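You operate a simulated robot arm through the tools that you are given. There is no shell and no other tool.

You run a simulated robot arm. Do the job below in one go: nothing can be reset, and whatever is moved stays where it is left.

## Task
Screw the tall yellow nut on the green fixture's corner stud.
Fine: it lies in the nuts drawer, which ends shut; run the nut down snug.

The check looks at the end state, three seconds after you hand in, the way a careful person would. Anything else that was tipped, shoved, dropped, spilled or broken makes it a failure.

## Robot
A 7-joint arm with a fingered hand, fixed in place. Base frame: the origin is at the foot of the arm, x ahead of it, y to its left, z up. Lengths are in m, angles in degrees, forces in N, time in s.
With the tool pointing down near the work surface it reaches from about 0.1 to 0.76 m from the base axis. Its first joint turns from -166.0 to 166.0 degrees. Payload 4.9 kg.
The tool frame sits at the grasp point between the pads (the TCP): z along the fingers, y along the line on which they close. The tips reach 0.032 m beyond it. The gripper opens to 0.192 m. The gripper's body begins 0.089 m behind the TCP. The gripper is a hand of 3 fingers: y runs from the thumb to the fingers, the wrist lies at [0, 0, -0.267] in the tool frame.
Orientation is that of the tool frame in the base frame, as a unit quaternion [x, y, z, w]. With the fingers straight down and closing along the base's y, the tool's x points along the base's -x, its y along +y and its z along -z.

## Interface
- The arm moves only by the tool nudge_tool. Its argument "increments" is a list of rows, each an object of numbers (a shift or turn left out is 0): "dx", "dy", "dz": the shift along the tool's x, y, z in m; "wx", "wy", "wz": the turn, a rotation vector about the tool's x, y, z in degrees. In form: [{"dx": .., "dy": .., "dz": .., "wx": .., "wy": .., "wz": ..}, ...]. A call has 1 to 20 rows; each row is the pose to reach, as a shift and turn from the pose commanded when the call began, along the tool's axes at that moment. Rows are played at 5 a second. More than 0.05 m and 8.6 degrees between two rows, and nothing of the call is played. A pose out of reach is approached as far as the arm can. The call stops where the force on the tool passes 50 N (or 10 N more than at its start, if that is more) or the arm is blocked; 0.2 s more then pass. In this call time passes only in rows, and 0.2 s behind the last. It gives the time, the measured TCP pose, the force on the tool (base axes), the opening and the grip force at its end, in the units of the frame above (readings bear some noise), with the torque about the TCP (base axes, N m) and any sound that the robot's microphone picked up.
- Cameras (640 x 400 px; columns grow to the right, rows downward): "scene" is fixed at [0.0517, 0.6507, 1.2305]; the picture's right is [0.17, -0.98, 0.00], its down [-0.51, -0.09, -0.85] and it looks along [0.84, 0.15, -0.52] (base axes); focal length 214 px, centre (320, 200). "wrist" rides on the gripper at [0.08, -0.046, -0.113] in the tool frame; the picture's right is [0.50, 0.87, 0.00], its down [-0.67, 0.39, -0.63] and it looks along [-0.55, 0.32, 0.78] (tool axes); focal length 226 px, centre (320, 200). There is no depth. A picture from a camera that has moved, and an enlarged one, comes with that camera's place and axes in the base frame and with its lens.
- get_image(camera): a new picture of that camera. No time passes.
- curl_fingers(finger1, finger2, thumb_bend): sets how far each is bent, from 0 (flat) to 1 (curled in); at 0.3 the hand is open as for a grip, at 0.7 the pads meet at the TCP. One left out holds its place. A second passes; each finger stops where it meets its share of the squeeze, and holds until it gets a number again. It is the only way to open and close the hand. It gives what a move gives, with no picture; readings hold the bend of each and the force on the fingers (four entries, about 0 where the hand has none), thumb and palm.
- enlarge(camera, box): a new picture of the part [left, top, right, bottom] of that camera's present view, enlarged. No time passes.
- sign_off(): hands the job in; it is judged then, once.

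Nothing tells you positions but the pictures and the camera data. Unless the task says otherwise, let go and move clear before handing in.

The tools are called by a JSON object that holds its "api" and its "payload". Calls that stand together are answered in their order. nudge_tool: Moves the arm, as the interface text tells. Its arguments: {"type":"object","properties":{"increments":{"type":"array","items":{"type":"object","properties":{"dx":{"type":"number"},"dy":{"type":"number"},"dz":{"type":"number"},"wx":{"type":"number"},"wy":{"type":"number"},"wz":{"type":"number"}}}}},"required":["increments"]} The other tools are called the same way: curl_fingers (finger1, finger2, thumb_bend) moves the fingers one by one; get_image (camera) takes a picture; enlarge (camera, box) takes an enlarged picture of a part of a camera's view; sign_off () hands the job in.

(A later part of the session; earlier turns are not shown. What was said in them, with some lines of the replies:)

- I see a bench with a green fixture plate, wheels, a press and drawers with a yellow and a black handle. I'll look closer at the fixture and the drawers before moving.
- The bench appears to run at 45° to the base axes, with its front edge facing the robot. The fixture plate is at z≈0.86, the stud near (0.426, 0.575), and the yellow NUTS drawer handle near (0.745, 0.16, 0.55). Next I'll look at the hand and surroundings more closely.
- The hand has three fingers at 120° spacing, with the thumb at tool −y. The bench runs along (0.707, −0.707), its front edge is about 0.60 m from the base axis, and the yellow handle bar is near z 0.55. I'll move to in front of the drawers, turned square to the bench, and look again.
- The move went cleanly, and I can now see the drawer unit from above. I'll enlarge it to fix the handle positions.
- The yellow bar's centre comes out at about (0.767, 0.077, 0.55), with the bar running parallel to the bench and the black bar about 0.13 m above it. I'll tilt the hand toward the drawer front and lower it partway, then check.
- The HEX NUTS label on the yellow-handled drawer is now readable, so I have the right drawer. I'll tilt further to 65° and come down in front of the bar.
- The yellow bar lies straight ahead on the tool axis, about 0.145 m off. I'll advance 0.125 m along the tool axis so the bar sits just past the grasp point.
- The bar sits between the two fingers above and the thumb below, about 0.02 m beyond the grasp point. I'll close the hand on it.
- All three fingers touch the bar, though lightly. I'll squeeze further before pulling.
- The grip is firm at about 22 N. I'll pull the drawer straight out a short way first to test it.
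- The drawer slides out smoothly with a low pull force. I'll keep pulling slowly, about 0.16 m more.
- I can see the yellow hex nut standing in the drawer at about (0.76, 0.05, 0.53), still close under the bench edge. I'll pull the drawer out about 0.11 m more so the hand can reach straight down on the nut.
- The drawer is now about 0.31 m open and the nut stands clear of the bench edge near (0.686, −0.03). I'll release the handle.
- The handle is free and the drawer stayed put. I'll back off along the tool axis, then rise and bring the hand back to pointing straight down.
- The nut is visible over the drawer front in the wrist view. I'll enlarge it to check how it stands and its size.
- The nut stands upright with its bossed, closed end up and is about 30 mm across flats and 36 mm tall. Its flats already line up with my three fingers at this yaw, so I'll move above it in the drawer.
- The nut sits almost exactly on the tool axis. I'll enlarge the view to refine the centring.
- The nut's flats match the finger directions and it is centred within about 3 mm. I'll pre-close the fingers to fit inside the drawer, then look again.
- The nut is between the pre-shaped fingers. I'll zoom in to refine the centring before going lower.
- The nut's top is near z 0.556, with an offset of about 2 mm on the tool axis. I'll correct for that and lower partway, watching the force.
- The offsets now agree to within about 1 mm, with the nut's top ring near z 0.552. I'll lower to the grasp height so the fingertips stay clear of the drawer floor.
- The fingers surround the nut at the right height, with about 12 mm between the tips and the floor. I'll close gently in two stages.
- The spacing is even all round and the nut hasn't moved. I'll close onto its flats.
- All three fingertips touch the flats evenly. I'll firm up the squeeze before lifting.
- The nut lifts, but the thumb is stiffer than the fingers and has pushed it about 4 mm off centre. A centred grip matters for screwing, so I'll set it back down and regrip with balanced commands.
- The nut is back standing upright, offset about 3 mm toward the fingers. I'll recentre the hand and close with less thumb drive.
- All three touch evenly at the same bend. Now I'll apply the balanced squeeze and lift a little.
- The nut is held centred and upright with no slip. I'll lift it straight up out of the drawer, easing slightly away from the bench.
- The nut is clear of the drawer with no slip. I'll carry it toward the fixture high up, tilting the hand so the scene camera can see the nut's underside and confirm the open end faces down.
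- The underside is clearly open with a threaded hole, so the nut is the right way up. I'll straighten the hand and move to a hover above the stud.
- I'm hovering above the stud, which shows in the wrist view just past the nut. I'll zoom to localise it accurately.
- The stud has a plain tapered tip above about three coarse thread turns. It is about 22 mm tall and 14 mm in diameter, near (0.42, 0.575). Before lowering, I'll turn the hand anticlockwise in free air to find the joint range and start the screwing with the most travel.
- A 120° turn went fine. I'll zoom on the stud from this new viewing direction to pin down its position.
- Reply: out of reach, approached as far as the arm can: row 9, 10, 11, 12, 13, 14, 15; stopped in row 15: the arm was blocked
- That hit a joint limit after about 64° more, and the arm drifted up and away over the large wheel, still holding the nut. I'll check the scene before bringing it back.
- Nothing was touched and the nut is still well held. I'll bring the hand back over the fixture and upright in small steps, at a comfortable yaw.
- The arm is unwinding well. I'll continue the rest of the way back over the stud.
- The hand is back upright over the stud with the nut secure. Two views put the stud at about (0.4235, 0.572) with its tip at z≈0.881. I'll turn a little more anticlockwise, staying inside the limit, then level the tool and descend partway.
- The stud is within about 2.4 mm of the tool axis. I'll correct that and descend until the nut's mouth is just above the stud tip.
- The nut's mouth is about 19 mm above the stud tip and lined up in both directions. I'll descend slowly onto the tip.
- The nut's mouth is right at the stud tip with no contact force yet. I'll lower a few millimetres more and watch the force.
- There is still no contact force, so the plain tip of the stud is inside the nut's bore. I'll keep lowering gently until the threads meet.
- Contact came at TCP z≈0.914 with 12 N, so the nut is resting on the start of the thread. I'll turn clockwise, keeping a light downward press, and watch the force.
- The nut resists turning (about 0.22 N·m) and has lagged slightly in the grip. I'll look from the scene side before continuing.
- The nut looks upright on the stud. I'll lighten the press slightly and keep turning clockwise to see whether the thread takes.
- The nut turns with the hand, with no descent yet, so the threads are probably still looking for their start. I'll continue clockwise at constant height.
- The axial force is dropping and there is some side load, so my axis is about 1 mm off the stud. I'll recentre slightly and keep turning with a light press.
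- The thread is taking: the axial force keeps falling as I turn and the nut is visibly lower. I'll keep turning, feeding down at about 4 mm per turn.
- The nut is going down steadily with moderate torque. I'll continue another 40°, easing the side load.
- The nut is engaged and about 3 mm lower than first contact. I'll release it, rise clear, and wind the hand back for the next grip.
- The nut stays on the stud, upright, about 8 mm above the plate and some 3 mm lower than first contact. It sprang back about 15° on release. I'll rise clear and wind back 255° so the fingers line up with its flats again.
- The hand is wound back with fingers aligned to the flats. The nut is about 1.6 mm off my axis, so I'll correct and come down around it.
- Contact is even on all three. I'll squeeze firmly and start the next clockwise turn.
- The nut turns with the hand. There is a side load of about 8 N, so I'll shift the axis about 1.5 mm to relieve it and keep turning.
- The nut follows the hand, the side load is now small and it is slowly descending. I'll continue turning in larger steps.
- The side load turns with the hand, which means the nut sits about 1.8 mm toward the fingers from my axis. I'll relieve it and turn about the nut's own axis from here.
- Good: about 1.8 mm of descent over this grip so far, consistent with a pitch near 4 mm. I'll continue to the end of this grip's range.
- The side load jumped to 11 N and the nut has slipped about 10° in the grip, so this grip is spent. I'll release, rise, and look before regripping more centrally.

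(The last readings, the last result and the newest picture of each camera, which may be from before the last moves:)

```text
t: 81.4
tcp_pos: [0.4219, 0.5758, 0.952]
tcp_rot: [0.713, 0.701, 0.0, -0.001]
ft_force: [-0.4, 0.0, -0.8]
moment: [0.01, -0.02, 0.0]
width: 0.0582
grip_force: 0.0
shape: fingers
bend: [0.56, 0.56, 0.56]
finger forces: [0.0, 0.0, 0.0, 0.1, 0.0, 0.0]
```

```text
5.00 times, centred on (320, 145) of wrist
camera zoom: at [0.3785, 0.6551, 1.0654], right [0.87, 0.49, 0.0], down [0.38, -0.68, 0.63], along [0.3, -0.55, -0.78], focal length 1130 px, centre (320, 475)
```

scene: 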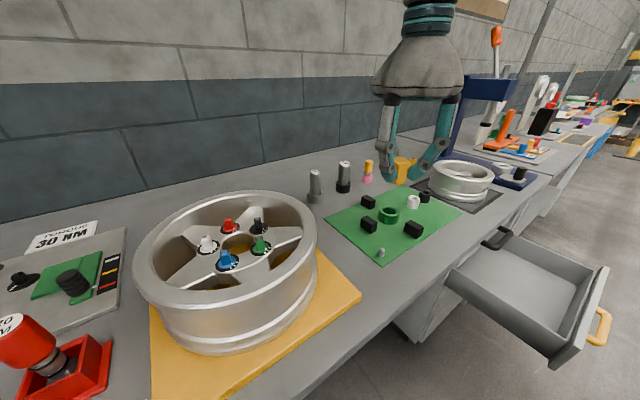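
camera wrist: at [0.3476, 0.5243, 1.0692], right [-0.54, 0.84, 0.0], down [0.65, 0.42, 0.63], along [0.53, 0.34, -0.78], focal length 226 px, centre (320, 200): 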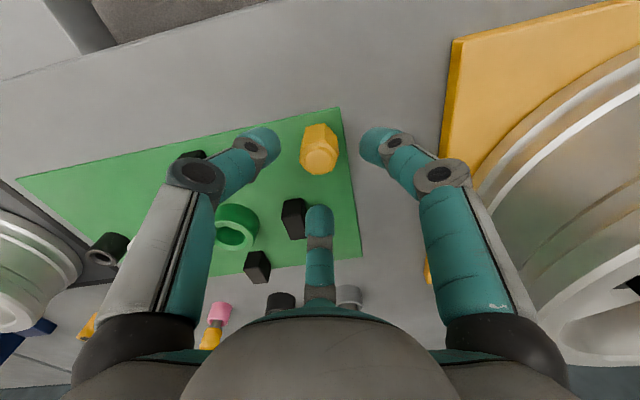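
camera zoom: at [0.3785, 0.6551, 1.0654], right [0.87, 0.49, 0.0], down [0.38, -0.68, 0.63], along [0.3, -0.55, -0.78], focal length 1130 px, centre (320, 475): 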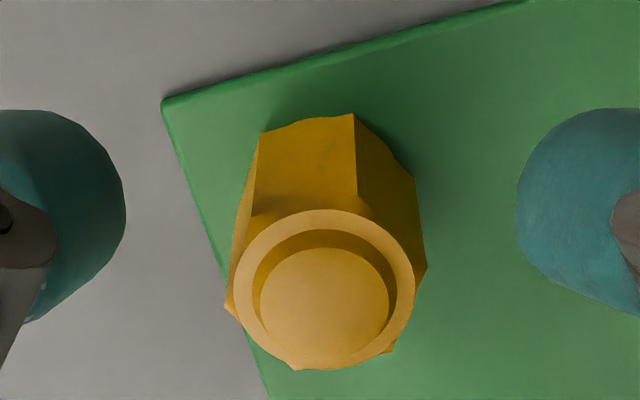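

The nut stays put, upright and part way down. I'll wind the hand back 192° so the fingers again line up with the flats.

{"api": "nudge_tool", "payload": {"increments": [{"wz": -8}, {"wz": -16}, {"wz": -24}, {"wz": -32}, {"wz": -40}, {"wz": -48}, {"wz": -56}, {"wz": -64}, {"wz": -72}, {"wz": -80}, {"wz": -88}, {"wz": -96}]}}

{"api": "nudge_tool", "payload": {"increments": [{"wz": -8}, {"wz": -16}, {"wz": -24}, {"wz": -32}, {"wz": -40}, {"wz": -48}, {"wz": -56}, {"wz": -64}, {"wz": -72}, {"wz": -80}, {"wz": -88}, {"wz": -96}]}}

{"api": "enlarge", "payload": {"camera": "wrist", "box": [280, 105, 360, 185]}}

{"api": "enlarge", "payload": {"camera": "scene", "box": [362, 220, 402, 260]}}

```text
t: 84.0
tcp_pos: [0.4207, 0.5733, 0.9535]
tcp_rot: [-0.046, 0.999, 0.001, -0.001]
ft_force: [-0.1, 0.1, 0.5]
moment: [0.01, 0.02, -0.03]
width: 0.058
grip_force: 0.0
shape: fingers
bend: [0.56, 0.56, 0.56]
finger forces: [0.0, 0.0, 0.0, 0.0, 0.0, 0.1]
```

```text
t: 86.6
tcp_pos: [0.4218, 0.5734, 0.9532]
tcp_rot: [0.773, -0.635, -0.001, 0.001]
ft_force: [-0.5, 0.7, -0.4]
moment: [-0.02, 0.0, -0.03]
width: 0.0581
grip_force: 0.0
shape: fingers
bend: [0.56, 0.56, 0.56]
finger forces: [0.1, 0.0, 0.0, 0.0, 0.0, 0.1]
```

```text
5.00 times, centred on (320, 145) of wrist
camera zoom: at [0.483, 0.5038, 1.0657], right [-0.75, -0.66, 0.0], down [-0.51, 0.58, 0.63], along [-0.42, 0.48, -0.77], focal length 1130 px, centre (320, 475)
```

zoom: 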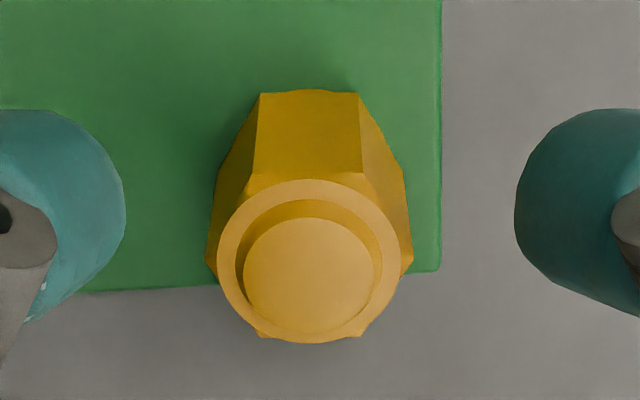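

```text
10.00 times, centred on (382, 240) of scene
camera zoom: at [0.0517, 0.6507, 1.2305], right [0.17, -0.98, 0.0], down [-0.51, -0.09, -0.85], along [0.84, 0.15, -0.52], focal length 2145 px, centre (-300, -200)
```

zoom: 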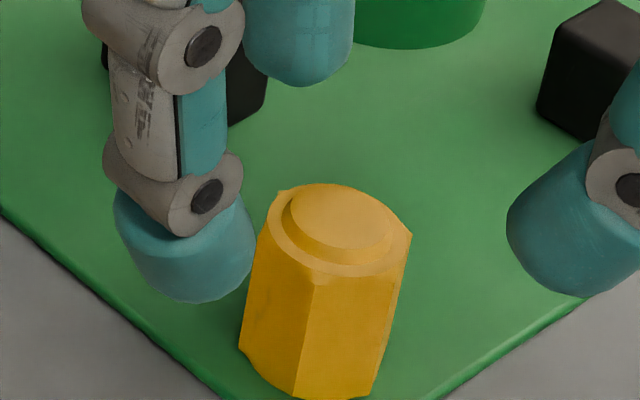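

{"api": "nudge_tool", "payload": {"increments": [{"dx": 0.0005, "dy": -0.0024}, {"dx": 0.0005, "dy": -0.0024, "dz": 0.015}, {"dx": 0.0005, "dy": -0.0024, "dz": 0.03}, {"dx": 0.0005, "dy": -0.0024, "dz": 0.044}]}}

{"api": "enlarge", "payload": {"camera": "wrist", "box": [240, 115, 400, 235]}}

```text
t: 87.6
tcp_pos: [0.4231, 0.5725, 0.9102]
tcp_rot: [0.772, -0.635, -0.001, 0.001]
ft_force: [0.3, 1.2, 0.9]
moment: [-0.02, -0.02, 0.0]
width: 0.0581
grip_force: 0.0
shape: fingers
bend: [0.56, 0.56, 0.56]
finger forces: [0.1, 0.0, 0.1, 0.0, 0.0, 0.1]
```

```text
3.33 times, centred on (320, 175) of wrist
camera zoom: at [0.4832, 0.5039, 1.0225], right [-0.75, -0.66, 0.0], down [-0.51, 0.58, 0.63], along [-0.42, 0.48, -0.77], focal length 754 px, centre (320, 283)
```

zoom: 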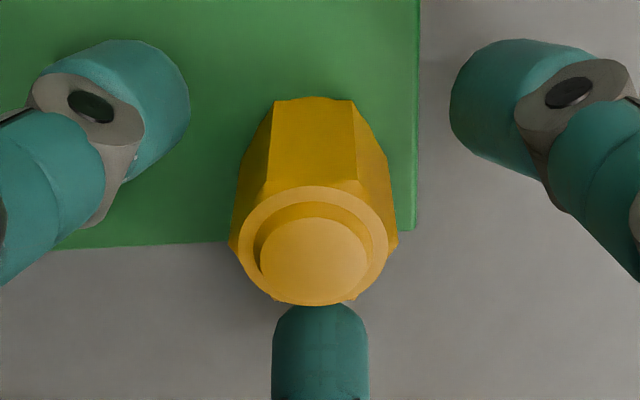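

{"api": "nudge_tool", "payload": {"increments": [{"dx": 0.0002, "dy": -0.0015}]}}

{"api": "curl_fingers", "payload": {"finger1": 0.65, "finger2": 0.65, "thumb_bend": 0.645}}

{"api": "enlarge", "payload": {"camera": "wrist", "box": [240, 115, 400, 235]}}

```text
t: 88.0
tcp_pos: [0.4242, 0.5734, 0.9102]
tcp_rot: [0.772, -0.635, -0.003, 0.001]
ft_force: [0.5, 0.2, -0.5]
moment: [0.04, -0.02, -0.02]
width: 0.0583
grip_force: 0.0
shape: fingers
bend: [0.56, 0.56, 0.56]
finger forces: [0.0, 0.0, 0.1, 0.1, 0.0, 0.0]
```

```text
t: 89.0
tcp_pos: [0.4254, 0.5738, 0.9104]
tcp_rot: [0.772, -0.636, -0.001, 0.001]
ft_force: [-0.2, -0.8, -0.4]
moment: [-0.01, 0.01, -0.02]
width: 0.0268
grip_force: 1.7
shape: fingers
bend: [0.64, 0.64, 0.64]
finger forces: [1.6, 1.0, 0.0, 0.0, 0.3, 0.1]
```

```text
3.33 times, centred on (320, 175) of wrist
camera zoom: at [0.4857, 0.5043, 1.0224], right [-0.75, -0.66, 0.0], down [-0.51, 0.58, 0.63], along [-0.42, 0.48, -0.77], focal length 754 px, centre (320, 283)
```

zoom: 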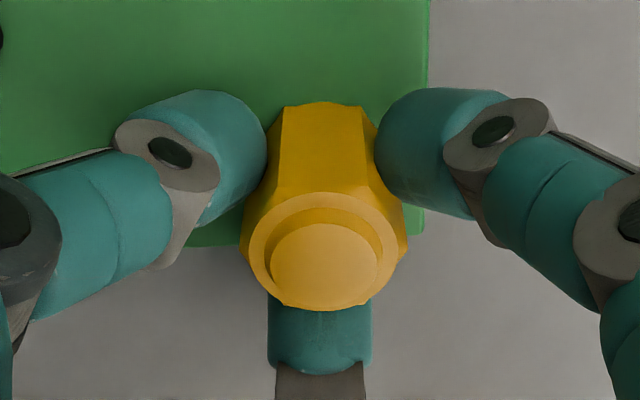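

The grip is centred with even contact. Now the squeeze, balanced a bit further away from the thumb.

{"api": "curl_fingers", "payload": {"finger1": 0.8, "finger2": 0.8, "thumb_bend": 0.715}}

{"api": "enlarge", "payload": {"camera": "wrist", "box": [240, 115, 400, 235]}}

{"api": "nudge_tool", "payload": {"increments": [{"wz": 8, "dz": 0.0001}, {"wz": 16, "dz": 0.0002}, {"wz": 24, "dz": 0.0003}, {"wz": 32, "dz": 0.0004}]}}

{"api": "enlarge", "payload": {"camera": "wrist", "box": [240, 115, 400, 235]}}

{"api": "enlarge", "payload": {"camera": "scene", "box": [362, 220, 402, 260]}}

```text
t: 90.0
tcp_pos: [0.4248, 0.5738, 0.9101]
tcp_rot: [0.772, -0.635, -0.002, 0.001]
ft_force: [2.7, 0.0, -2.1]
moment: [0.02, -0.09, -0.02]
width: 0.0234
grip_force: 15.7
shape: fingers
bend: [0.64, 0.65, 0.66]
finger forces: [9.9, 9.8, 0.0, 0.0, 12.2, 0.1]
```

```text
3.33 times, centred on (320, 175) of wrist
camera zoom: at [0.4858, 0.5043, 1.0223], right [-0.75, -0.66, 0.0], down [-0.51, 0.58, 0.63], along [-0.42, 0.48, -0.77], focal length 754 px, centre (320, 283)
```

zoom: 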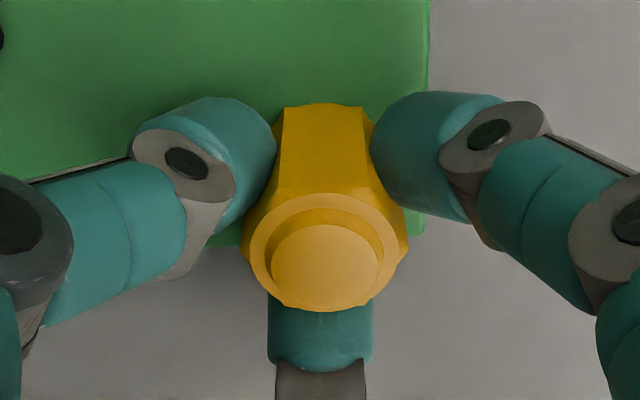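

```text
t: 91.0
tcp_pos: [0.4262, 0.5724, 0.9091]
tcp_rot: [-0.565, 0.825, 0.0, -0.001]
ft_force: [6.0, 5.9, 3.7]
moment: [0.22, -0.23, 0.31]
width: 0.0203
grip_force: 20.0
shape: fingers
bend: [0.65, 0.65, 0.65]
finger forces: [10.7, 13.9, 0.1, 0.1, 15.3, 0.1]
```

```text
3.33 times, centred on (320, 175) of wrist
camera zoom: at [0.4405, 0.4821, 1.0219], right [-0.99, -0.16, 0.0], down [-0.12, 0.76, 0.63], along [-0.1, 0.63, -0.77], focal length 754 px, centre (320, 283)
```

zoom: 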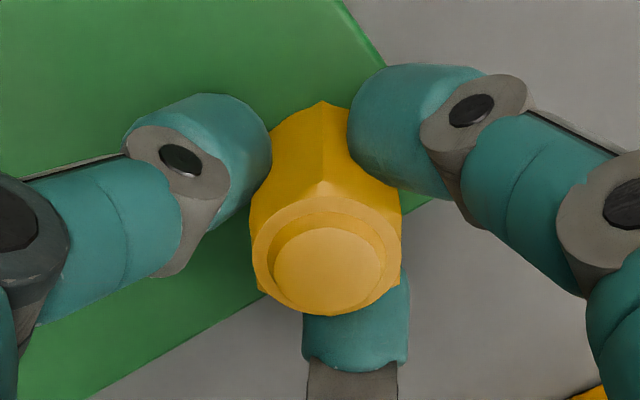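

```text
10.00 times, centred on (382, 240) of scene
camera zoom: at [0.0517, 0.6507, 1.2305], right [0.17, -0.98, 0.0], down [-0.51, -0.09, -0.85], along [0.84, 0.15, -0.52], focal length 2145 px, centre (-300, -200)
```

zoom: 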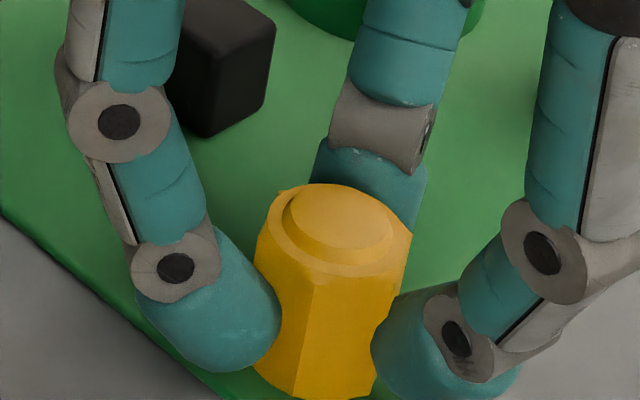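

The nut did not turn this time: the fingers slipped round it against about 0.31 N·m. My revised measurements suggest it is close to seated. I'll let go, rise and check for a gap at its base.

{"api": "curl_fingers", "payload": {"finger1": 0.55, "finger2": 0.55, "thumb_bend": 0.55}}

{"api": "nudge_tool", "payload": {"increments": [{"dz": -0.02}, {"dz": -0.045}, {"dz": -0.08}]}}

{"api": "enlarge", "payload": {"camera": "scene", "box": [362, 230, 402, 270]}}

{"api": "enlarge", "payload": {"camera": "wrist", "box": [280, 85, 360, 165]}}

```text
t: 92.0
tcp_pos: [0.4256, 0.5736, 0.91]
tcp_rot: [-0.567, 0.824, 0.001, -0.001]
ft_force: [-1.1, -0.3, -0.2]
moment: [-0.02, -0.03, -0.03]
width: 0.0621
grip_force: 0.1
shape: fingers
bend: [0.55, 0.55, 0.55]
finger forces: [0.0, 0.0, 0.1, 0.1, 0.0, 0.0]
```

```text
t: 92.8
tcp_pos: [0.4261, 0.574, 0.9885]
tcp_rot: [-0.567, 0.824, 0.001, -0.002]
ft_force: [0.9, 0.3, 0.0]
moment: [0.01, 0.02, 0.0]
width: 0.0622
grip_force: 0.0
shape: fingers
bend: [0.55, 0.55, 0.55]
finger forces: [0.1, 0.1, 0.1, 0.0, 0.0, 0.0]
```

```text
10.00 times, centred on (382, 250) of scene
camera zoom: at [0.0517, 0.6507, 1.2305], right [0.17, -0.98, 0.0], down [-0.51, -0.09, -0.85], along [0.84, 0.15, -0.52], focal length 2145 px, centre (-300, -300)
```

zoom: 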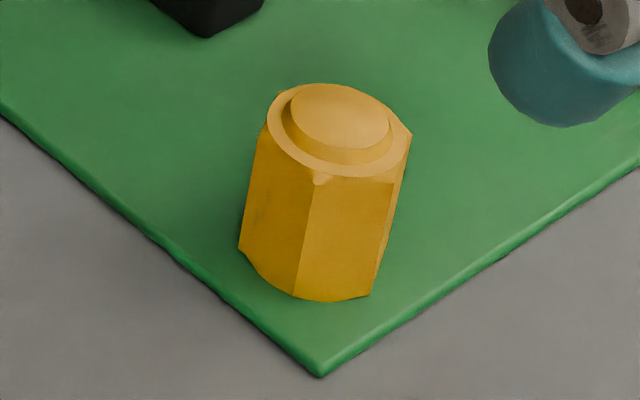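

```text
5.00 times, centred on (320, 125) of wrist
camera zoom: at [0.4411, 0.4822, 1.1001], right [-0.99, -0.16, 0.0], down [-0.12, 0.77, 0.63], along [-0.1, 0.62, -0.77], focal length 1130 px, centre (320, 575)
```

zoom: 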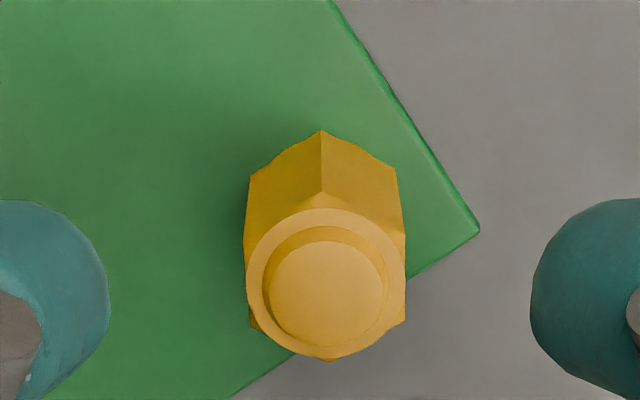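

From above I can't see a gap. I'll back off and tilt the wrist camera for a low view of the nut's base before deciding whether it is fully seated.

{"api": "nudge_tool", "payload": {"increments": [{"dz": -0.03, "wz": 0}, {"dx": 0.015, "dy": 0.0067, "dz": -0.06, "wz": 8}, {"dx": 0.032, "dy": 0.0143, "dz": -0.06, "wz": 16}, {"dx": 0.05, "dy": 0.0223, "dz": -0.06, "wz": 24}, {"dx": 0.068, "dy": 0.0303, "dz": -0.06, "wz": 32}, {"dx": 0.086, "dy": 0.0383, "dz": -0.06, "wz": 40}, {"dx": 0.105, "dy": 0.0468, "dz": -0.06, "wz": 48}, {"dx": 0.105, "dy": 0.0468, "dz": -0.06, "wz": 54}]}}

{"api": "curl_fingers", "payload": {"finger1": 0.3, "finger2": 0.3, "thumb_bend": 0.3}}

{"api": "nudge_tool", "payload": {"increments": [{"dz": 0.02, "wx": -4, "wy": -6.93}, {"dz": 0.045, "wx": -8, "wy": -13.86}, {"dz": 0.07, "wx": -12, "wy": -20.8}, {"dz": 0.095, "wx": -16, "wy": -27.7}, {"dz": 0.12, "wx": -20, "wy": -34.6}]}}

{"api": "get_image", "payload": {"camera": "wrist"}}

{"api": "get_image", "payload": {"camera": "scene"}}

```text
t: 94.6
tcp_pos: [0.344, 0.4896, 1.0479]
tcp_rot: [-0.13, 0.991, 0.001, -0.002]
ft_force: [0.2, 0.0, 0.0]
moment: [-0.01, -0.02, 0.0]
width: 0.0623
grip_force: 0.1
shape: fingers
bend: [0.55, 0.55, 0.55]
finger forces: [0.0, 0.0, 0.0, 0.0, 0.0, 0.0]
```

```text
t: 95.6
tcp_pos: [0.3428, 0.4899, 1.0486]
tcp_rot: [-0.131, 0.991, 0.0, -0.002]
ft_force: [0.0, -1.1, 0.1]
moment: [0.0, 0.0, -0.02]
width: 0.1678
grip_force: 0.0
shape: fingers
bend: [0.3, 0.3, 0.3]
finger forces: [0.0, 0.1, 0.0, 0.0, 0.0, 0.1]
```

```text
t: 96.8
tcp_pos: [0.3427, 0.489, 0.9264]
tcp_rot: [-0.121, 0.933, 0.209, 0.267]
ft_force: [-0.6, 0.5, -2.8]
moment: [0.09, -0.17, -0.01]
width: 0.1675
grip_force: 0.0
shape: fingers
bend: [0.3, 0.3, 0.3]
finger forces: [0.0, 0.0, 0.0, 0.0, 0.1, 0.0]
```

```text
taken
camera wrist: at [0.2433, 0.3881, 0.9546], right [-0.71, 0.71, 0.01], down [0.14, 0.13, 0.98], along [0.69, 0.69, -0.2], focal length 226 px, centre (320, 200)
```

wrist: 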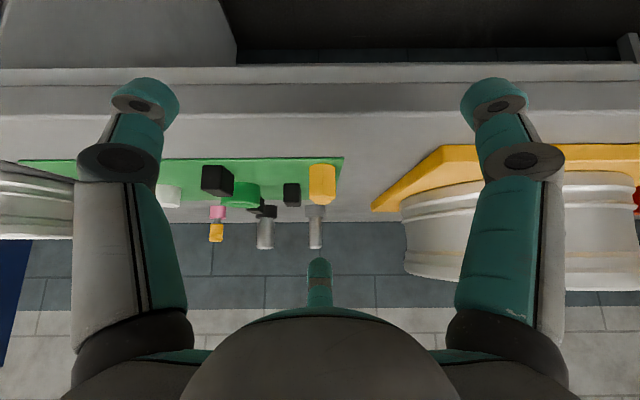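

```text
taken
```

scene: 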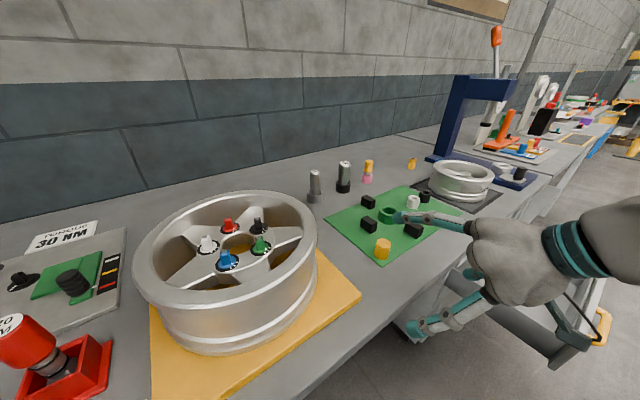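

{"api": "enlarge", "payload": {"camera": "wrist", "box": [302, 154, 342, 210]}}

{"api": "enlarge", "payload": {"camera": "wrist", "box": [308, 156, 336, 172]}}

```text
7.14 times, centred on (322, 182) of wrist
camera zoom: at [0.2433, 0.3881, 0.9546], right [-0.71, 0.71, 0.01], down [0.14, 0.13, 0.98], along [0.69, 0.69, -0.2], focal length 1615 px, centre (306, 329)
```

zoom: 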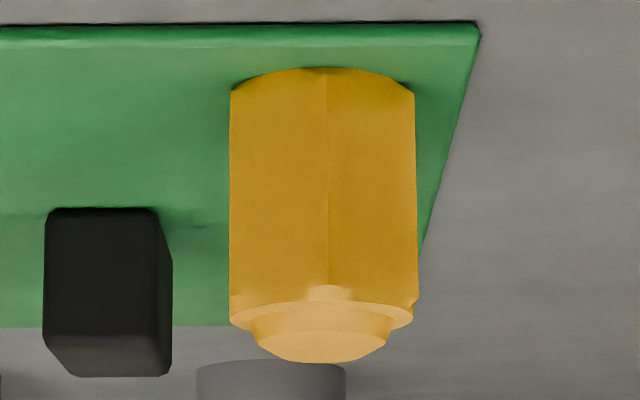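

```text
16.00 times, centred on (322, 164) of wrist
camera zoom: at [0.2433, 0.3881, 0.9546], right [-0.71, 0.71, 0.01], down [0.14, 0.13, 0.98], along [0.69, 0.69, -0.2], focal length 3617 px, centre (288, 776)
```

zoom: 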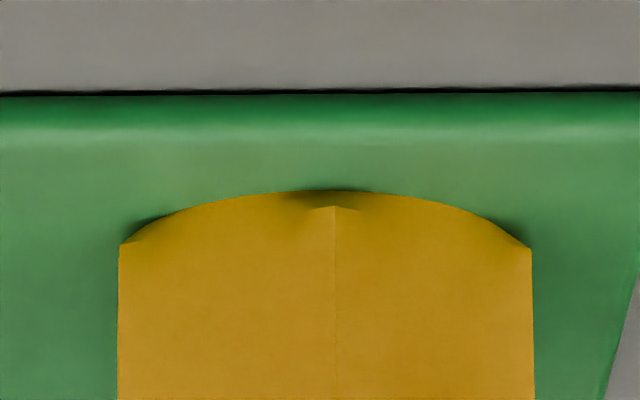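

From this low view the nut's base meets the plate all round, level with no gap, and the last grip could not turn it further at about 0.3 N·m. It is seated and snug. Next I'll back away and return to the drawer to shut it.

{"api": "nudge_tool", "payload": {"increments": [{"dz": -0.031, "wx": 4, "wy": 6.93}, {"dz": -0.062, "wx": 8, "wy": 13.86}, {"dz": -0.094, "wx": 12, "wy": 20.8}, {"dz": -0.125, "wx": 16, "wy": 27.7}, {"dz": -0.156, "wx": 20, "wy": 34.6}]}}

{"api": "enlarge", "payload": {"camera": "scene", "box": [342, 210, 422, 270]}}

```text
t: 98.0
tcp_pos: [0.2749, 0.4198, 1.049]
tcp_rot: [-0.132, 0.991, 0.001, -0.004]
ft_force: [0.4, -0.3, 0.2]
moment: [0.0, 0.02, -0.03]
width: 0.1683
grip_force: 0.1
shape: fingers
bend: [0.3, 0.3, 0.3]
finger forces: [0.0, 0.0, 0.0, 0.1, 0.1, 0.0]
```

```text
6.67 times, centred on (382, 240) of scene
camera zoom: at [0.0517, 0.6507, 1.2305], right [0.17, -0.98, 0.0], down [-0.51, -0.09, -0.85], along [0.84, 0.15, -0.52], focal length 1430 px, centre (-93, -67)
```

zoom: 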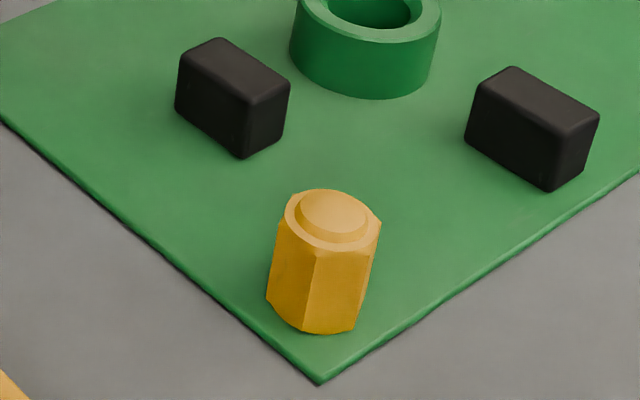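

The nut stands upright and seated, and the blocks on the plate are undisturbed. I'll swing over to in front of the open drawer, staying high and clear.

{"api": "nudge_tool", "payload": {"increments": [{"dx": -0.0025, "dy": -0.0444, "dz": 0.0067, "wz": 4}, {"dx": -0.005, "dy": -0.0887, "dz": 0.0133, "wz": 8}, {"dx": -0.0075, "dy": -0.1331, "dz": 0.02, "wz": 12}, {"dx": -0.01, "dy": -0.1774, "dz": 0.0267, "wz": 16}, {"dx": -0.0126, "dy": -0.2218, "dz": 0.0333, "wz": 20}, {"dx": -0.0151, "dy": -0.2661, "dz": 0.04, "wz": 24}, {"dx": -0.0176, "dy": -0.3105, "dz": 0.0467, "wz": 28}, {"dx": -0.0201, "dy": -0.3548, "dz": 0.0533, "wz": 32}, {"dx": -0.0226, "dy": -0.3992, "dz": 0.06, "wz": 36}, {"dx": -0.0251, "dy": -0.4435, "dz": 0.0667, "wz": 40}, {"dx": -0.0276, "dy": -0.4879, "dz": 0.0733, "wz": 44}, {"dx": -0.0302, "dy": -0.5322, "dz": 0.08, "wz": 48}, {"dx": -0.0327, "dy": -0.5766, "dz": 0.0867, "wz": 52}, {"dx": -0.0352, "dy": -0.621, "dz": 0.0933, "wz": 56}, {"dx": -0.0377, "dy": -0.6653, "dz": 0.1, "wz": 60}]}}

{"api": "get_image", "payload": {"camera": "wrist"}}

{"api": "get_image", "payload": {"camera": "scene"}}

```text
t: 101.2
tcp_pos: [0.4865, -0.2131, 0.9444]
tcp_rot: [0.382, 0.924, 0.001, -0.002]
ft_force: [0.0, 0.5, 0.2]
moment: [0.04, 0.01, -0.01]
width: 0.1678
grip_force: 0.0
shape: fingers
bend: [0.3, 0.3, 0.3]
finger forces: [0.0, 0.0, 0.0, 0.0, 0.0, 0.1]
```

```text
taken
camera wrist: at [0.3978, -0.1893, 1.0578], right [0.26, 0.97, 0.0], down [0.75, -0.2, 0.63], along [0.61, -0.16, -0.78], focal length 226 px, centre (320, 200)
```

wrist: 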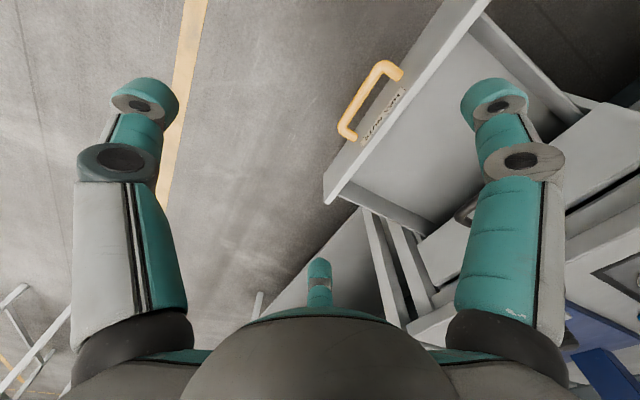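

```text
taken
```

scene: 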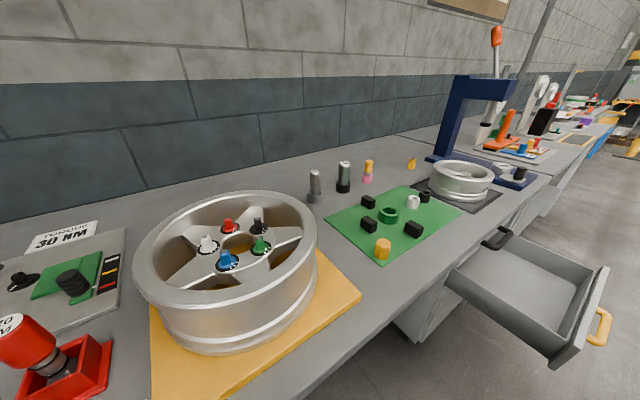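

I'm back in front of the drawer with its handle ahead and below. I'll descend while tilting to the same handle-grasp pose as before.

{"api": "nudge_tool", "payload": {"increments": [{"dx": 0.0008, "dy": -0.0008, "dz": 0.0385, "wx": -7.2}, {"dx": 0.0017, "dy": -0.0016, "dz": 0.077, "wx": -14.4}, {"dx": 0.0025, "dy": -0.0024, "dz": 0.1156, "wx": -21.6}, {"dx": 0.0034, "dy": -0.0032, "dz": 0.1541, "wx": -28.8}, {"dx": 0.0042, "dy": -0.004, "dz": 0.1927, "wx": -36}, {"dx": 0.0051, "dy": -0.0048, "dz": 0.2312, "wx": -43.2}, {"dx": 0.0059, "dy": -0.0056, "dz": 0.2697, "wx": -50.4}, {"dx": 0.0068, "dy": -0.0065, "dz": 0.3083, "wx": -57.6}, {"dx": 0.0076, "dy": -0.0073, "dz": 0.3468, "wx": -64.8}]}}

{"api": "get_image", "payload": {"camera": "wrist"}}

{"api": "enlarge", "payload": {"camera": "scene", "box": [480, 220, 640, 380]}}

```text
t: 103.2
tcp_pos: [0.4705, -0.2118, 0.6017]
tcp_rot: [0.322, 0.78, 0.496, 0.205]
ft_force: [1.0, -1.1, -0.1]
moment: [-0.01, 0.08, 0.13]
width: 0.168
grip_force: 0.1
shape: fingers
bend: [0.3, 0.3, 0.3]
finger forces: [0.0, 0.1, 0.1, 0.0, 0.0, 0.1]
```

```text
taken
camera wrist: at [0.3279, -0.2403, 0.6081], right [-0.09, 0.61, 0.78], down [0.19, -0.76, 0.62], along [0.98, 0.21, -0.04], focal length 226 px, centre (320, 200)
```

wrist: 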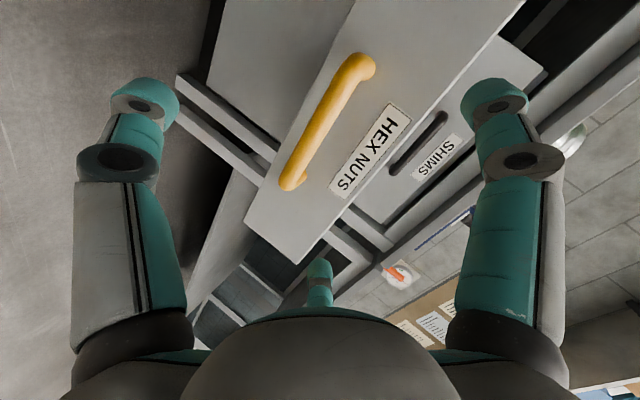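

```text
2.50 times, centred on (560, 300) of scene
camera zoom: at [0.0517, 0.6507, 1.2305], right [0.17, -0.98, 0.0], down [-0.51, -0.09, -0.85], along [0.84, 0.15, -0.52], focal length 536 px, centre (-280, -50)
```

zoom: 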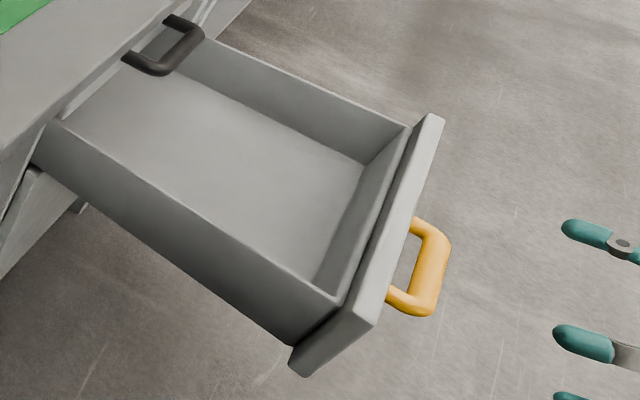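

The bar lies about 0.106 m ahead on the tool axis. I'll advance 0.087 m and grip it as before.

{"api": "nudge_tool", "payload": {"increments": [{"dz": 0.022}, {"dz": 0.044}, {"dz": 0.066}, {"dz": 0.087}]}}

{"api": "curl_fingers", "payload": {"finger1": 0.62, "finger2": 0.62, "thumb_bend": 0.66}}

{"api": "get_image", "payload": {"camera": "wrist"}}

```text
t: 104.2
tcp_pos: [0.528, -0.1555, 0.5653]
tcp_rot: [0.324, 0.78, 0.495, 0.202]
ft_force: [0.2, -0.4, 0.3]
moment: [0.02, 0.03, 0.0]
width: 0.168
grip_force: 0.1
shape: fingers
bend: [0.3, 0.3, 0.3]
finger forces: [0.0, 0.1, 0.1, 0.0, 0.0, 0.1]
```

```text
t: 105.2
tcp_pos: [0.5285, -0.155, 0.5645]
tcp_rot: [0.323, 0.781, 0.494, 0.203]
ft_force: [0.5, 0.2, -0.7]
moment: [-0.01, -0.01, -0.01]
width: 0.032
grip_force: 2.3
shape: fingers
bend: [0.61, 0.61, 0.65]
finger forces: [1.2, 1.4, 0.0, 0.1, 2.4, 0.1]
```

```text
taken
camera wrist: at [0.3854, -0.1849, 0.5718], right [-0.09, 0.61, 0.79], down [0.19, -0.76, 0.62], along [0.98, 0.21, -0.05], focal length 226 px, centre (320, 200)
```

wrist: 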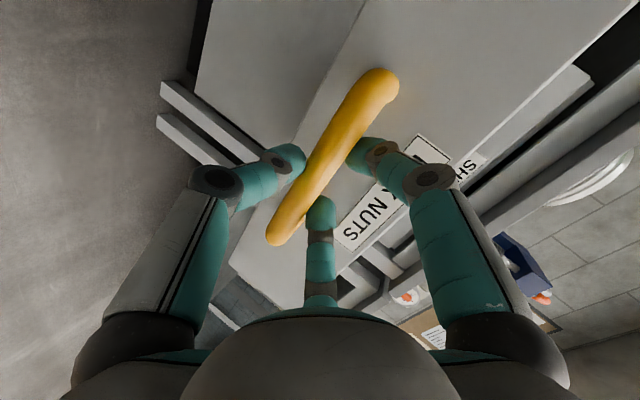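

I have the handle again. I'll firm the grip and push the drawer straight in.

{"api": "curl_fingers", "payload": {"finger1": 0.73, "finger2": 0.73, "thumb_bend": 0.74}}

{"api": "nudge_tool", "payload": {"increments": [{"dy": 0.0063, "dz": 0.0136}, {"dy": 0.0127, "dz": 0.0272}, {"dy": 0.019, "dz": 0.0408}, {"dy": 0.0254, "dz": 0.0544}, {"dy": 0.0317, "dz": 0.068}, {"dy": 0.0381, "dz": 0.0815}, {"dy": 0.0444, "dz": 0.0951}, {"dy": 0.0508, "dz": 0.1087}, {"dy": 0.0571, "dz": 0.1223}, {"dy": 0.0635, "dz": 0.1359}, {"dy": 0.0698, "dz": 0.1495}, {"dy": 0.0761, "dz": 0.1631}, {"dy": 0.0825, "dz": 0.1767}, {"dy": 0.0888, "dz": 0.1903}, {"dy": 0.0952, "dz": 0.2039}, {"dy": 0.1015, "dz": 0.2174}, {"dy": 0.1079, "dz": 0.231}, {"dy": 0.1142, "dz": 0.2446}, {"dy": 0.1206, "dz": 0.2582}]}}

{"api": "get_image", "payload": {"camera": "wrist"}}

{"api": "enlarge", "payload": {"camera": "scene", "box": [430, 200, 590, 320]}}

```text
t: 106.2
tcp_pos: [0.5273, -0.1545, 0.5649]
tcp_rot: [0.324, 0.78, 0.496, 0.202]
ft_force: [1.8, 1.2, -4.3]
moment: [-0.09, 0.09, 0.03]
width: 0.0237
grip_force: 17.6
shape: fingers
bend: [0.65, 0.65, 0.66]
finger forces: [7.7, 7.8, 0.0, 0.0, 18.5, 0.1]
```

```text
t: 110.2
tcp_pos: [0.731, 0.0487, 0.5605]
tcp_rot: [0.323, 0.78, 0.496, 0.203]
ft_force: [1.0, -0.2, 11.2]
moment: [0.22, -0.28, 0.0]
width: 0.0235
grip_force: 18.6
shape: fingers
bend: [0.64, 0.64, 0.67]
finger forces: [11.9, 11.8, 0.0, 0.1, 13.2, 0.0]
```

```text
taken
camera wrist: at [0.5884, 0.0184, 0.5676], right [-0.09, 0.61, 0.79], down [0.19, -0.76, 0.62], along [0.98, 0.21, -0.05], focal length 226 px, centre (320, 200)
```

wrist: 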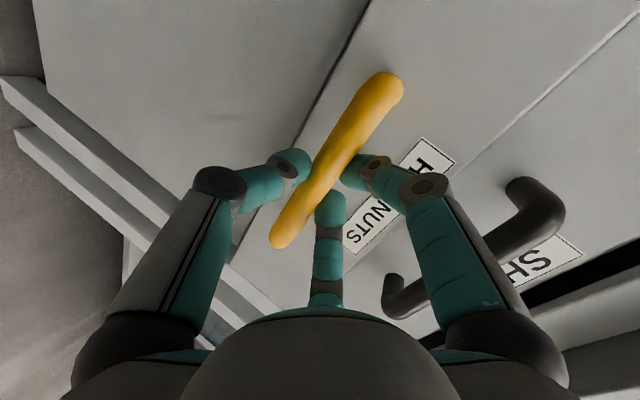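

```text
3.33 times, centred on (510, 260) of scene
camera zoom: at [0.0517, 0.6507, 1.2305], right [0.17, -0.98, 0.0], down [-0.51, -0.09, -0.85], along [0.84, 0.15, -0.52], focal length 715 px, centre (-313, 0)
```

zoom: 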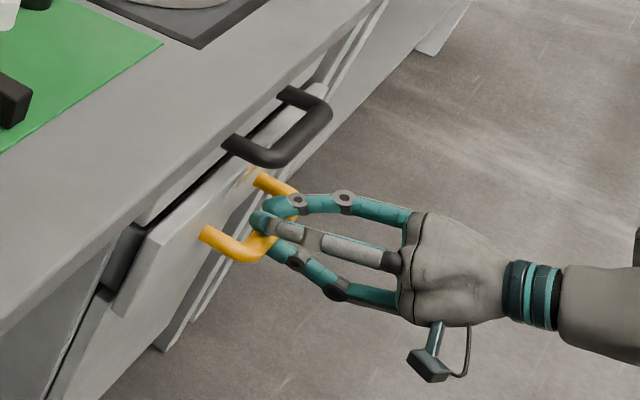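

Only about 2 cm remains. I'll finish closing in small steps, easing a small vertical load, and watch for the stop.

{"api": "nudge_tool", "payload": {"increments": [{"dy": 0.0028, "dz": 0.003}, {"dy": 0.0045, "dz": 0.0066}, {"dy": 0.0062, "dz": 0.0103}, {"dy": 0.0079, "dz": 0.0139}, {"dy": 0.0096, "dz": 0.0175}]}}

{"api": "enlarge", "payload": {"camera": "scene", "box": [430, 200, 590, 320]}}

{"api": "get_image", "payload": {"camera": "wrist"}}

```text
t: 111.4
tcp_pos: [0.7422, 0.0606, 0.5621]
tcp_rot: [0.324, 0.78, 0.494, 0.203]
ft_force: [5.4, -6.7, 4.1]
moment: [-0.08, -0.16, -0.16]
width: 0.0232
grip_force: 18.2
shape: fingers
bend: [0.65, 0.64, 0.67]
finger forces: [9.4, 9.9, 0.0, 0.1, 16.9, 0.0]
```

```text
3.33 times, centred on (510, 260) of scene
camera zoom: at [0.0517, 0.6507, 1.2305], right [0.17, -0.98, 0.0], down [-0.51, -0.09, -0.85], along [0.84, 0.15, -0.52], focal length 715 px, centre (-313, 0)
```

zoom: 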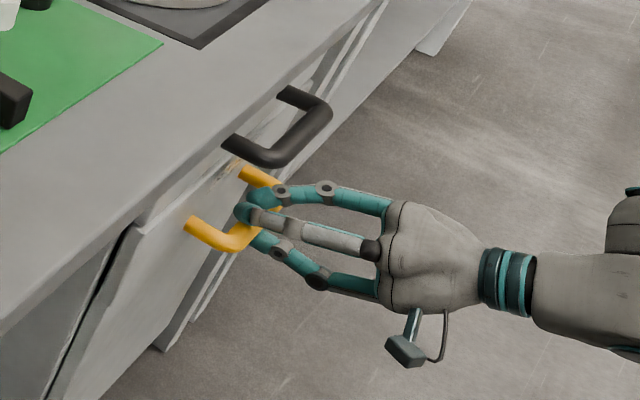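

```text
taken
camera wrist: at [0.6002, 0.0314, 0.5689], right [-0.09, 0.61, 0.78], down [0.19, -0.76, 0.62], along [0.98, 0.21, -0.05], focal length 226 px, centre (320, 200)
```

wrist: 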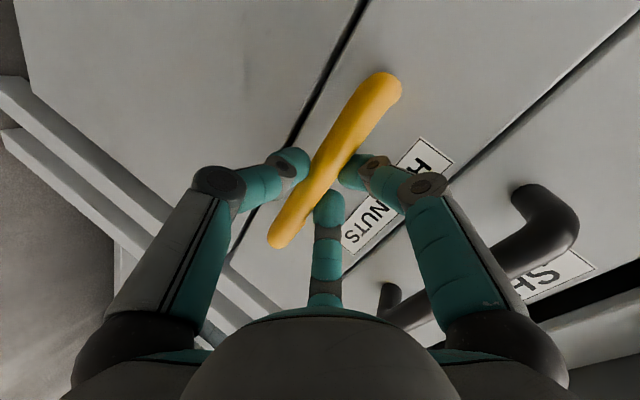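

{"api": "nudge_tool", "payload": {"increments": [{"dy": 0.0008, "dz": 0.0018}, {"dy": 0.0017, "dz": 0.0036}, {"dy": 0.0025, "dz": 0.0054}, {"dy": 0.0034, "dz": 0.0072}]}}

{"api": "enlarge", "payload": {"camera": "scene", "box": [430, 200, 590, 320]}}

```text
t: 112.4
tcp_pos: [0.7471, 0.0656, 0.5612]
tcp_rot: [0.326, 0.78, 0.495, 0.202]
ft_force: [-12.5, -18.3, 7.7]
moment: [-0.17, -0.01, -0.06]
width: 0.0229
grip_force: 21.8
shape: fingers
bend: [0.65, 0.64, 0.68]
finger forces: [10.4, 10.6, 0.0, 0.0, 22.0, 0.0]
```

```text
3.33 times, centred on (510, 260) of scene
camera zoom: at [0.0517, 0.6507, 1.2305], right [0.17, -0.98, 0.0], down [-0.51, -0.09, -0.85], along [0.84, 0.15, -0.52], focal length 715 px, centre (-313, 0)
```

zoom: 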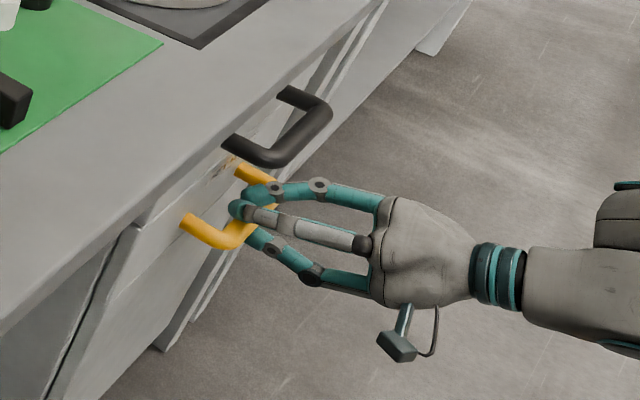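

The push force has risen against the stop and the handle is back at its original place, so the drawer is shut. I'll release and back straight off.

{"api": "curl_fingers", "payload": {"finger1": 0.3, "finger2": 0.3, "thumb_bend": 0.3}}

{"api": "nudge_tool", "payload": {"increments": [{"dz": -0.03}, {"dz": -0.06}, {"dz": -0.095}, {"dz": -0.13}, {"dz": -0.17}]}}

{"api": "get_image", "payload": {"camera": "wrist"}}

{"api": "get_image", "payload": {"camera": "scene"}}

{"api": "enlarge", "payload": {"camera": "scene", "box": [440, 210, 520, 290]}}

```text
t: 113.4
tcp_pos: [0.7481, 0.0671, 0.5634]
tcp_rot: [0.323, 0.781, 0.495, 0.203]
ft_force: [0.3, -0.5, 0.1]
moment: [0.02, 0.0, 0.01]
width: 0.1676
grip_force: 0.1
shape: fingers
bend: [0.3, 0.3, 0.3]
finger forces: [0.0, 0.1, 0.1, 0.0, 0.1, 0.0]
```

```text
t: 114.6
tcp_pos: [0.6366, -0.0404, 0.6366]
tcp_rot: [0.324, 0.78, 0.496, 0.202]
ft_force: [0.8, 0.6, 0.3]
moment: [0.03, -0.02, -0.03]
width: 0.168
grip_force: 0.1
shape: fingers
bend: [0.3, 0.3, 0.3]
finger forces: [0.0, 0.0, 0.0, 0.0, 0.0, 0.0]
```

```text
taken
camera wrist: at [0.4951, -0.0707, 0.6425], right [-0.09, 0.61, 0.79], down [0.19, -0.76, 0.62], along [0.98, 0.21, -0.05], focal length 226 px, centre (320, 200)
```

wrist: 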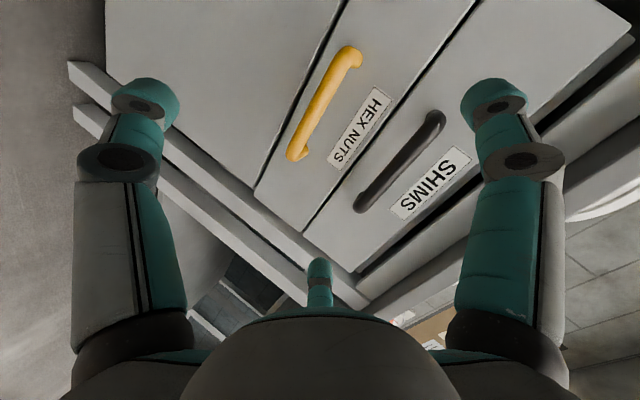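

```text
taken
```

scene: 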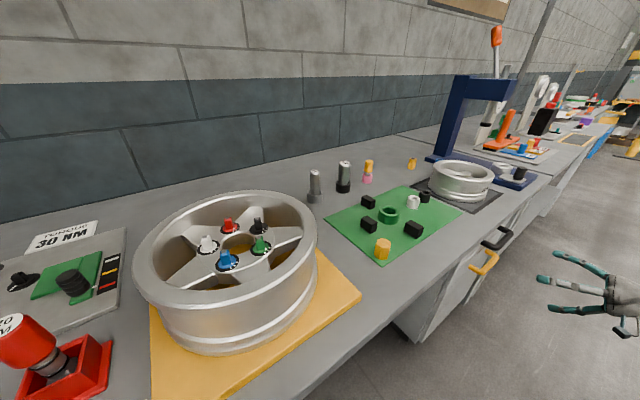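

```text
5.00 times, centred on (480, 250) of scene
camera zoom: at [0.0517, 0.6507, 1.2305], right [0.17, -0.98, 0.0], down [-0.51, -0.09, -0.85], along [0.84, 0.15, -0.52], focal length 1072 px, centre (-480, -50)
```

zoom: 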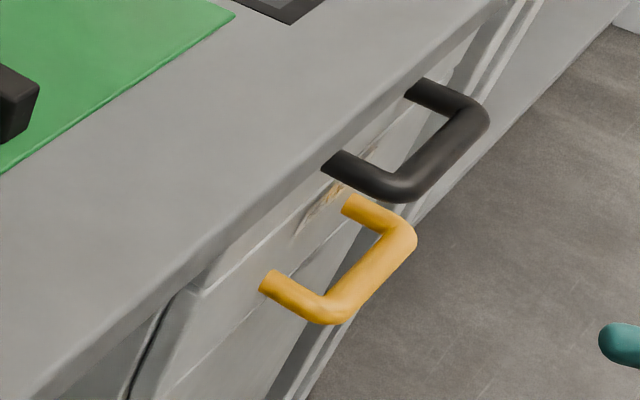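

The drawer handle is at exactly its starting position and the label reads flush, so the drawer is shut. I'll take one last close look at the nut and fixture, and move the hand a bit further clear.

{"api": "nudge_tool", "payload": {"increments": [{"dz": -0.03}, {"dz": -0.06, "wx": 6}, {"dz": -0.09, "wx": 12}]}}

{"api": "enlarge", "payload": {"camera": "scene", "box": [362, 230, 402, 270]}}

{"api": "enlarge", "payload": {"camera": "scene", "box": [320, 170, 480, 270]}}

```text
t: 115.4
tcp_pos: [0.5818, -0.1, 0.6731]
tcp_rot: [0.344, 0.828, 0.411, 0.167]
ft_force: [0.1, -0.3, -1.3]
moment: [0.03, -0.06, -0.07]
width: 0.1679
grip_force: 0.1
shape: fingers
bend: [0.3, 0.3, 0.3]
finger forces: [0.0, 0.0, 0.1, 0.0, 0.0, 0.0]
```

```text
10.00 times, centred on (382, 250) of scene
camera zoom: at [0.0517, 0.6507, 1.2305], right [0.17, -0.98, 0.0], down [-0.51, -0.09, -0.85], along [0.84, 0.15, -0.52], focal length 2145 px, centre (-300, -300)
```

zoom: 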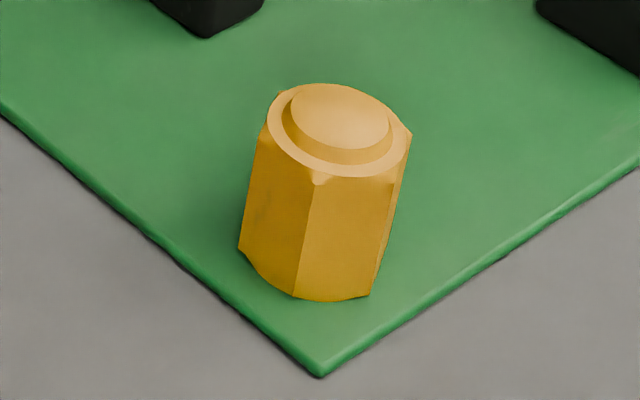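

```text
4.00 times, centred on (400, 220) of scene
camera zoom: at [0.0517, 0.6507, 1.2305], right [0.17, -0.98, 0.0], down [-0.51, -0.09, -0.85], along [0.84, 0.15, -0.52], focal length 858 px, centre (0, 120)
```

zoom: 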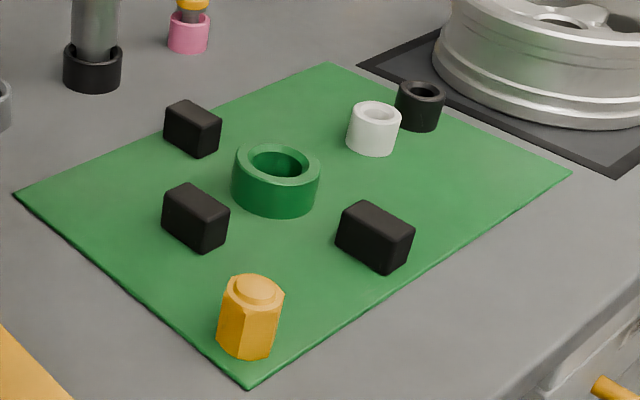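

The job is done, as far as I can check it. The tall yellow nut is screwed down on the green fixture's corner stud. From a low view its base meets the plate level with no visible gap. My last grip on the nut slipped at about 0.3 N·m without turning it, so I take it as snug.

The nuts drawer is pushed fully shut, with its handle back at its starting position. Nothing else appears to have moved, and the hand is open and clear. I'm handing in now.

{"api": "sign_off", "payload": {}}

```text
The job is handed in.
```

I screwed the tall yellow nut down on the green fixture's corner stud, shut the nuts drawer and handed the job in. The result of the check hasn't come back.

- **Nut:** in a low-angle view its base sits level on the plate with no visible gap. My last grip slipped at about 0.3 N·m without turning it, so I judged it snug. That is about the most torque the fingers could apply, so I couldn't test it any tighter.
- **Drawer:** it is pushed against its stop, and the handle is back where it was at the start.
- **Everything else:** the camera views show nothing else tipped, moved or dropped. While testing how far the wrist could turn, the arm hit a joint limit and swung high over the large wheel. It touched nothing and kept hold of the nut.

The hand is open and clear of the bench.
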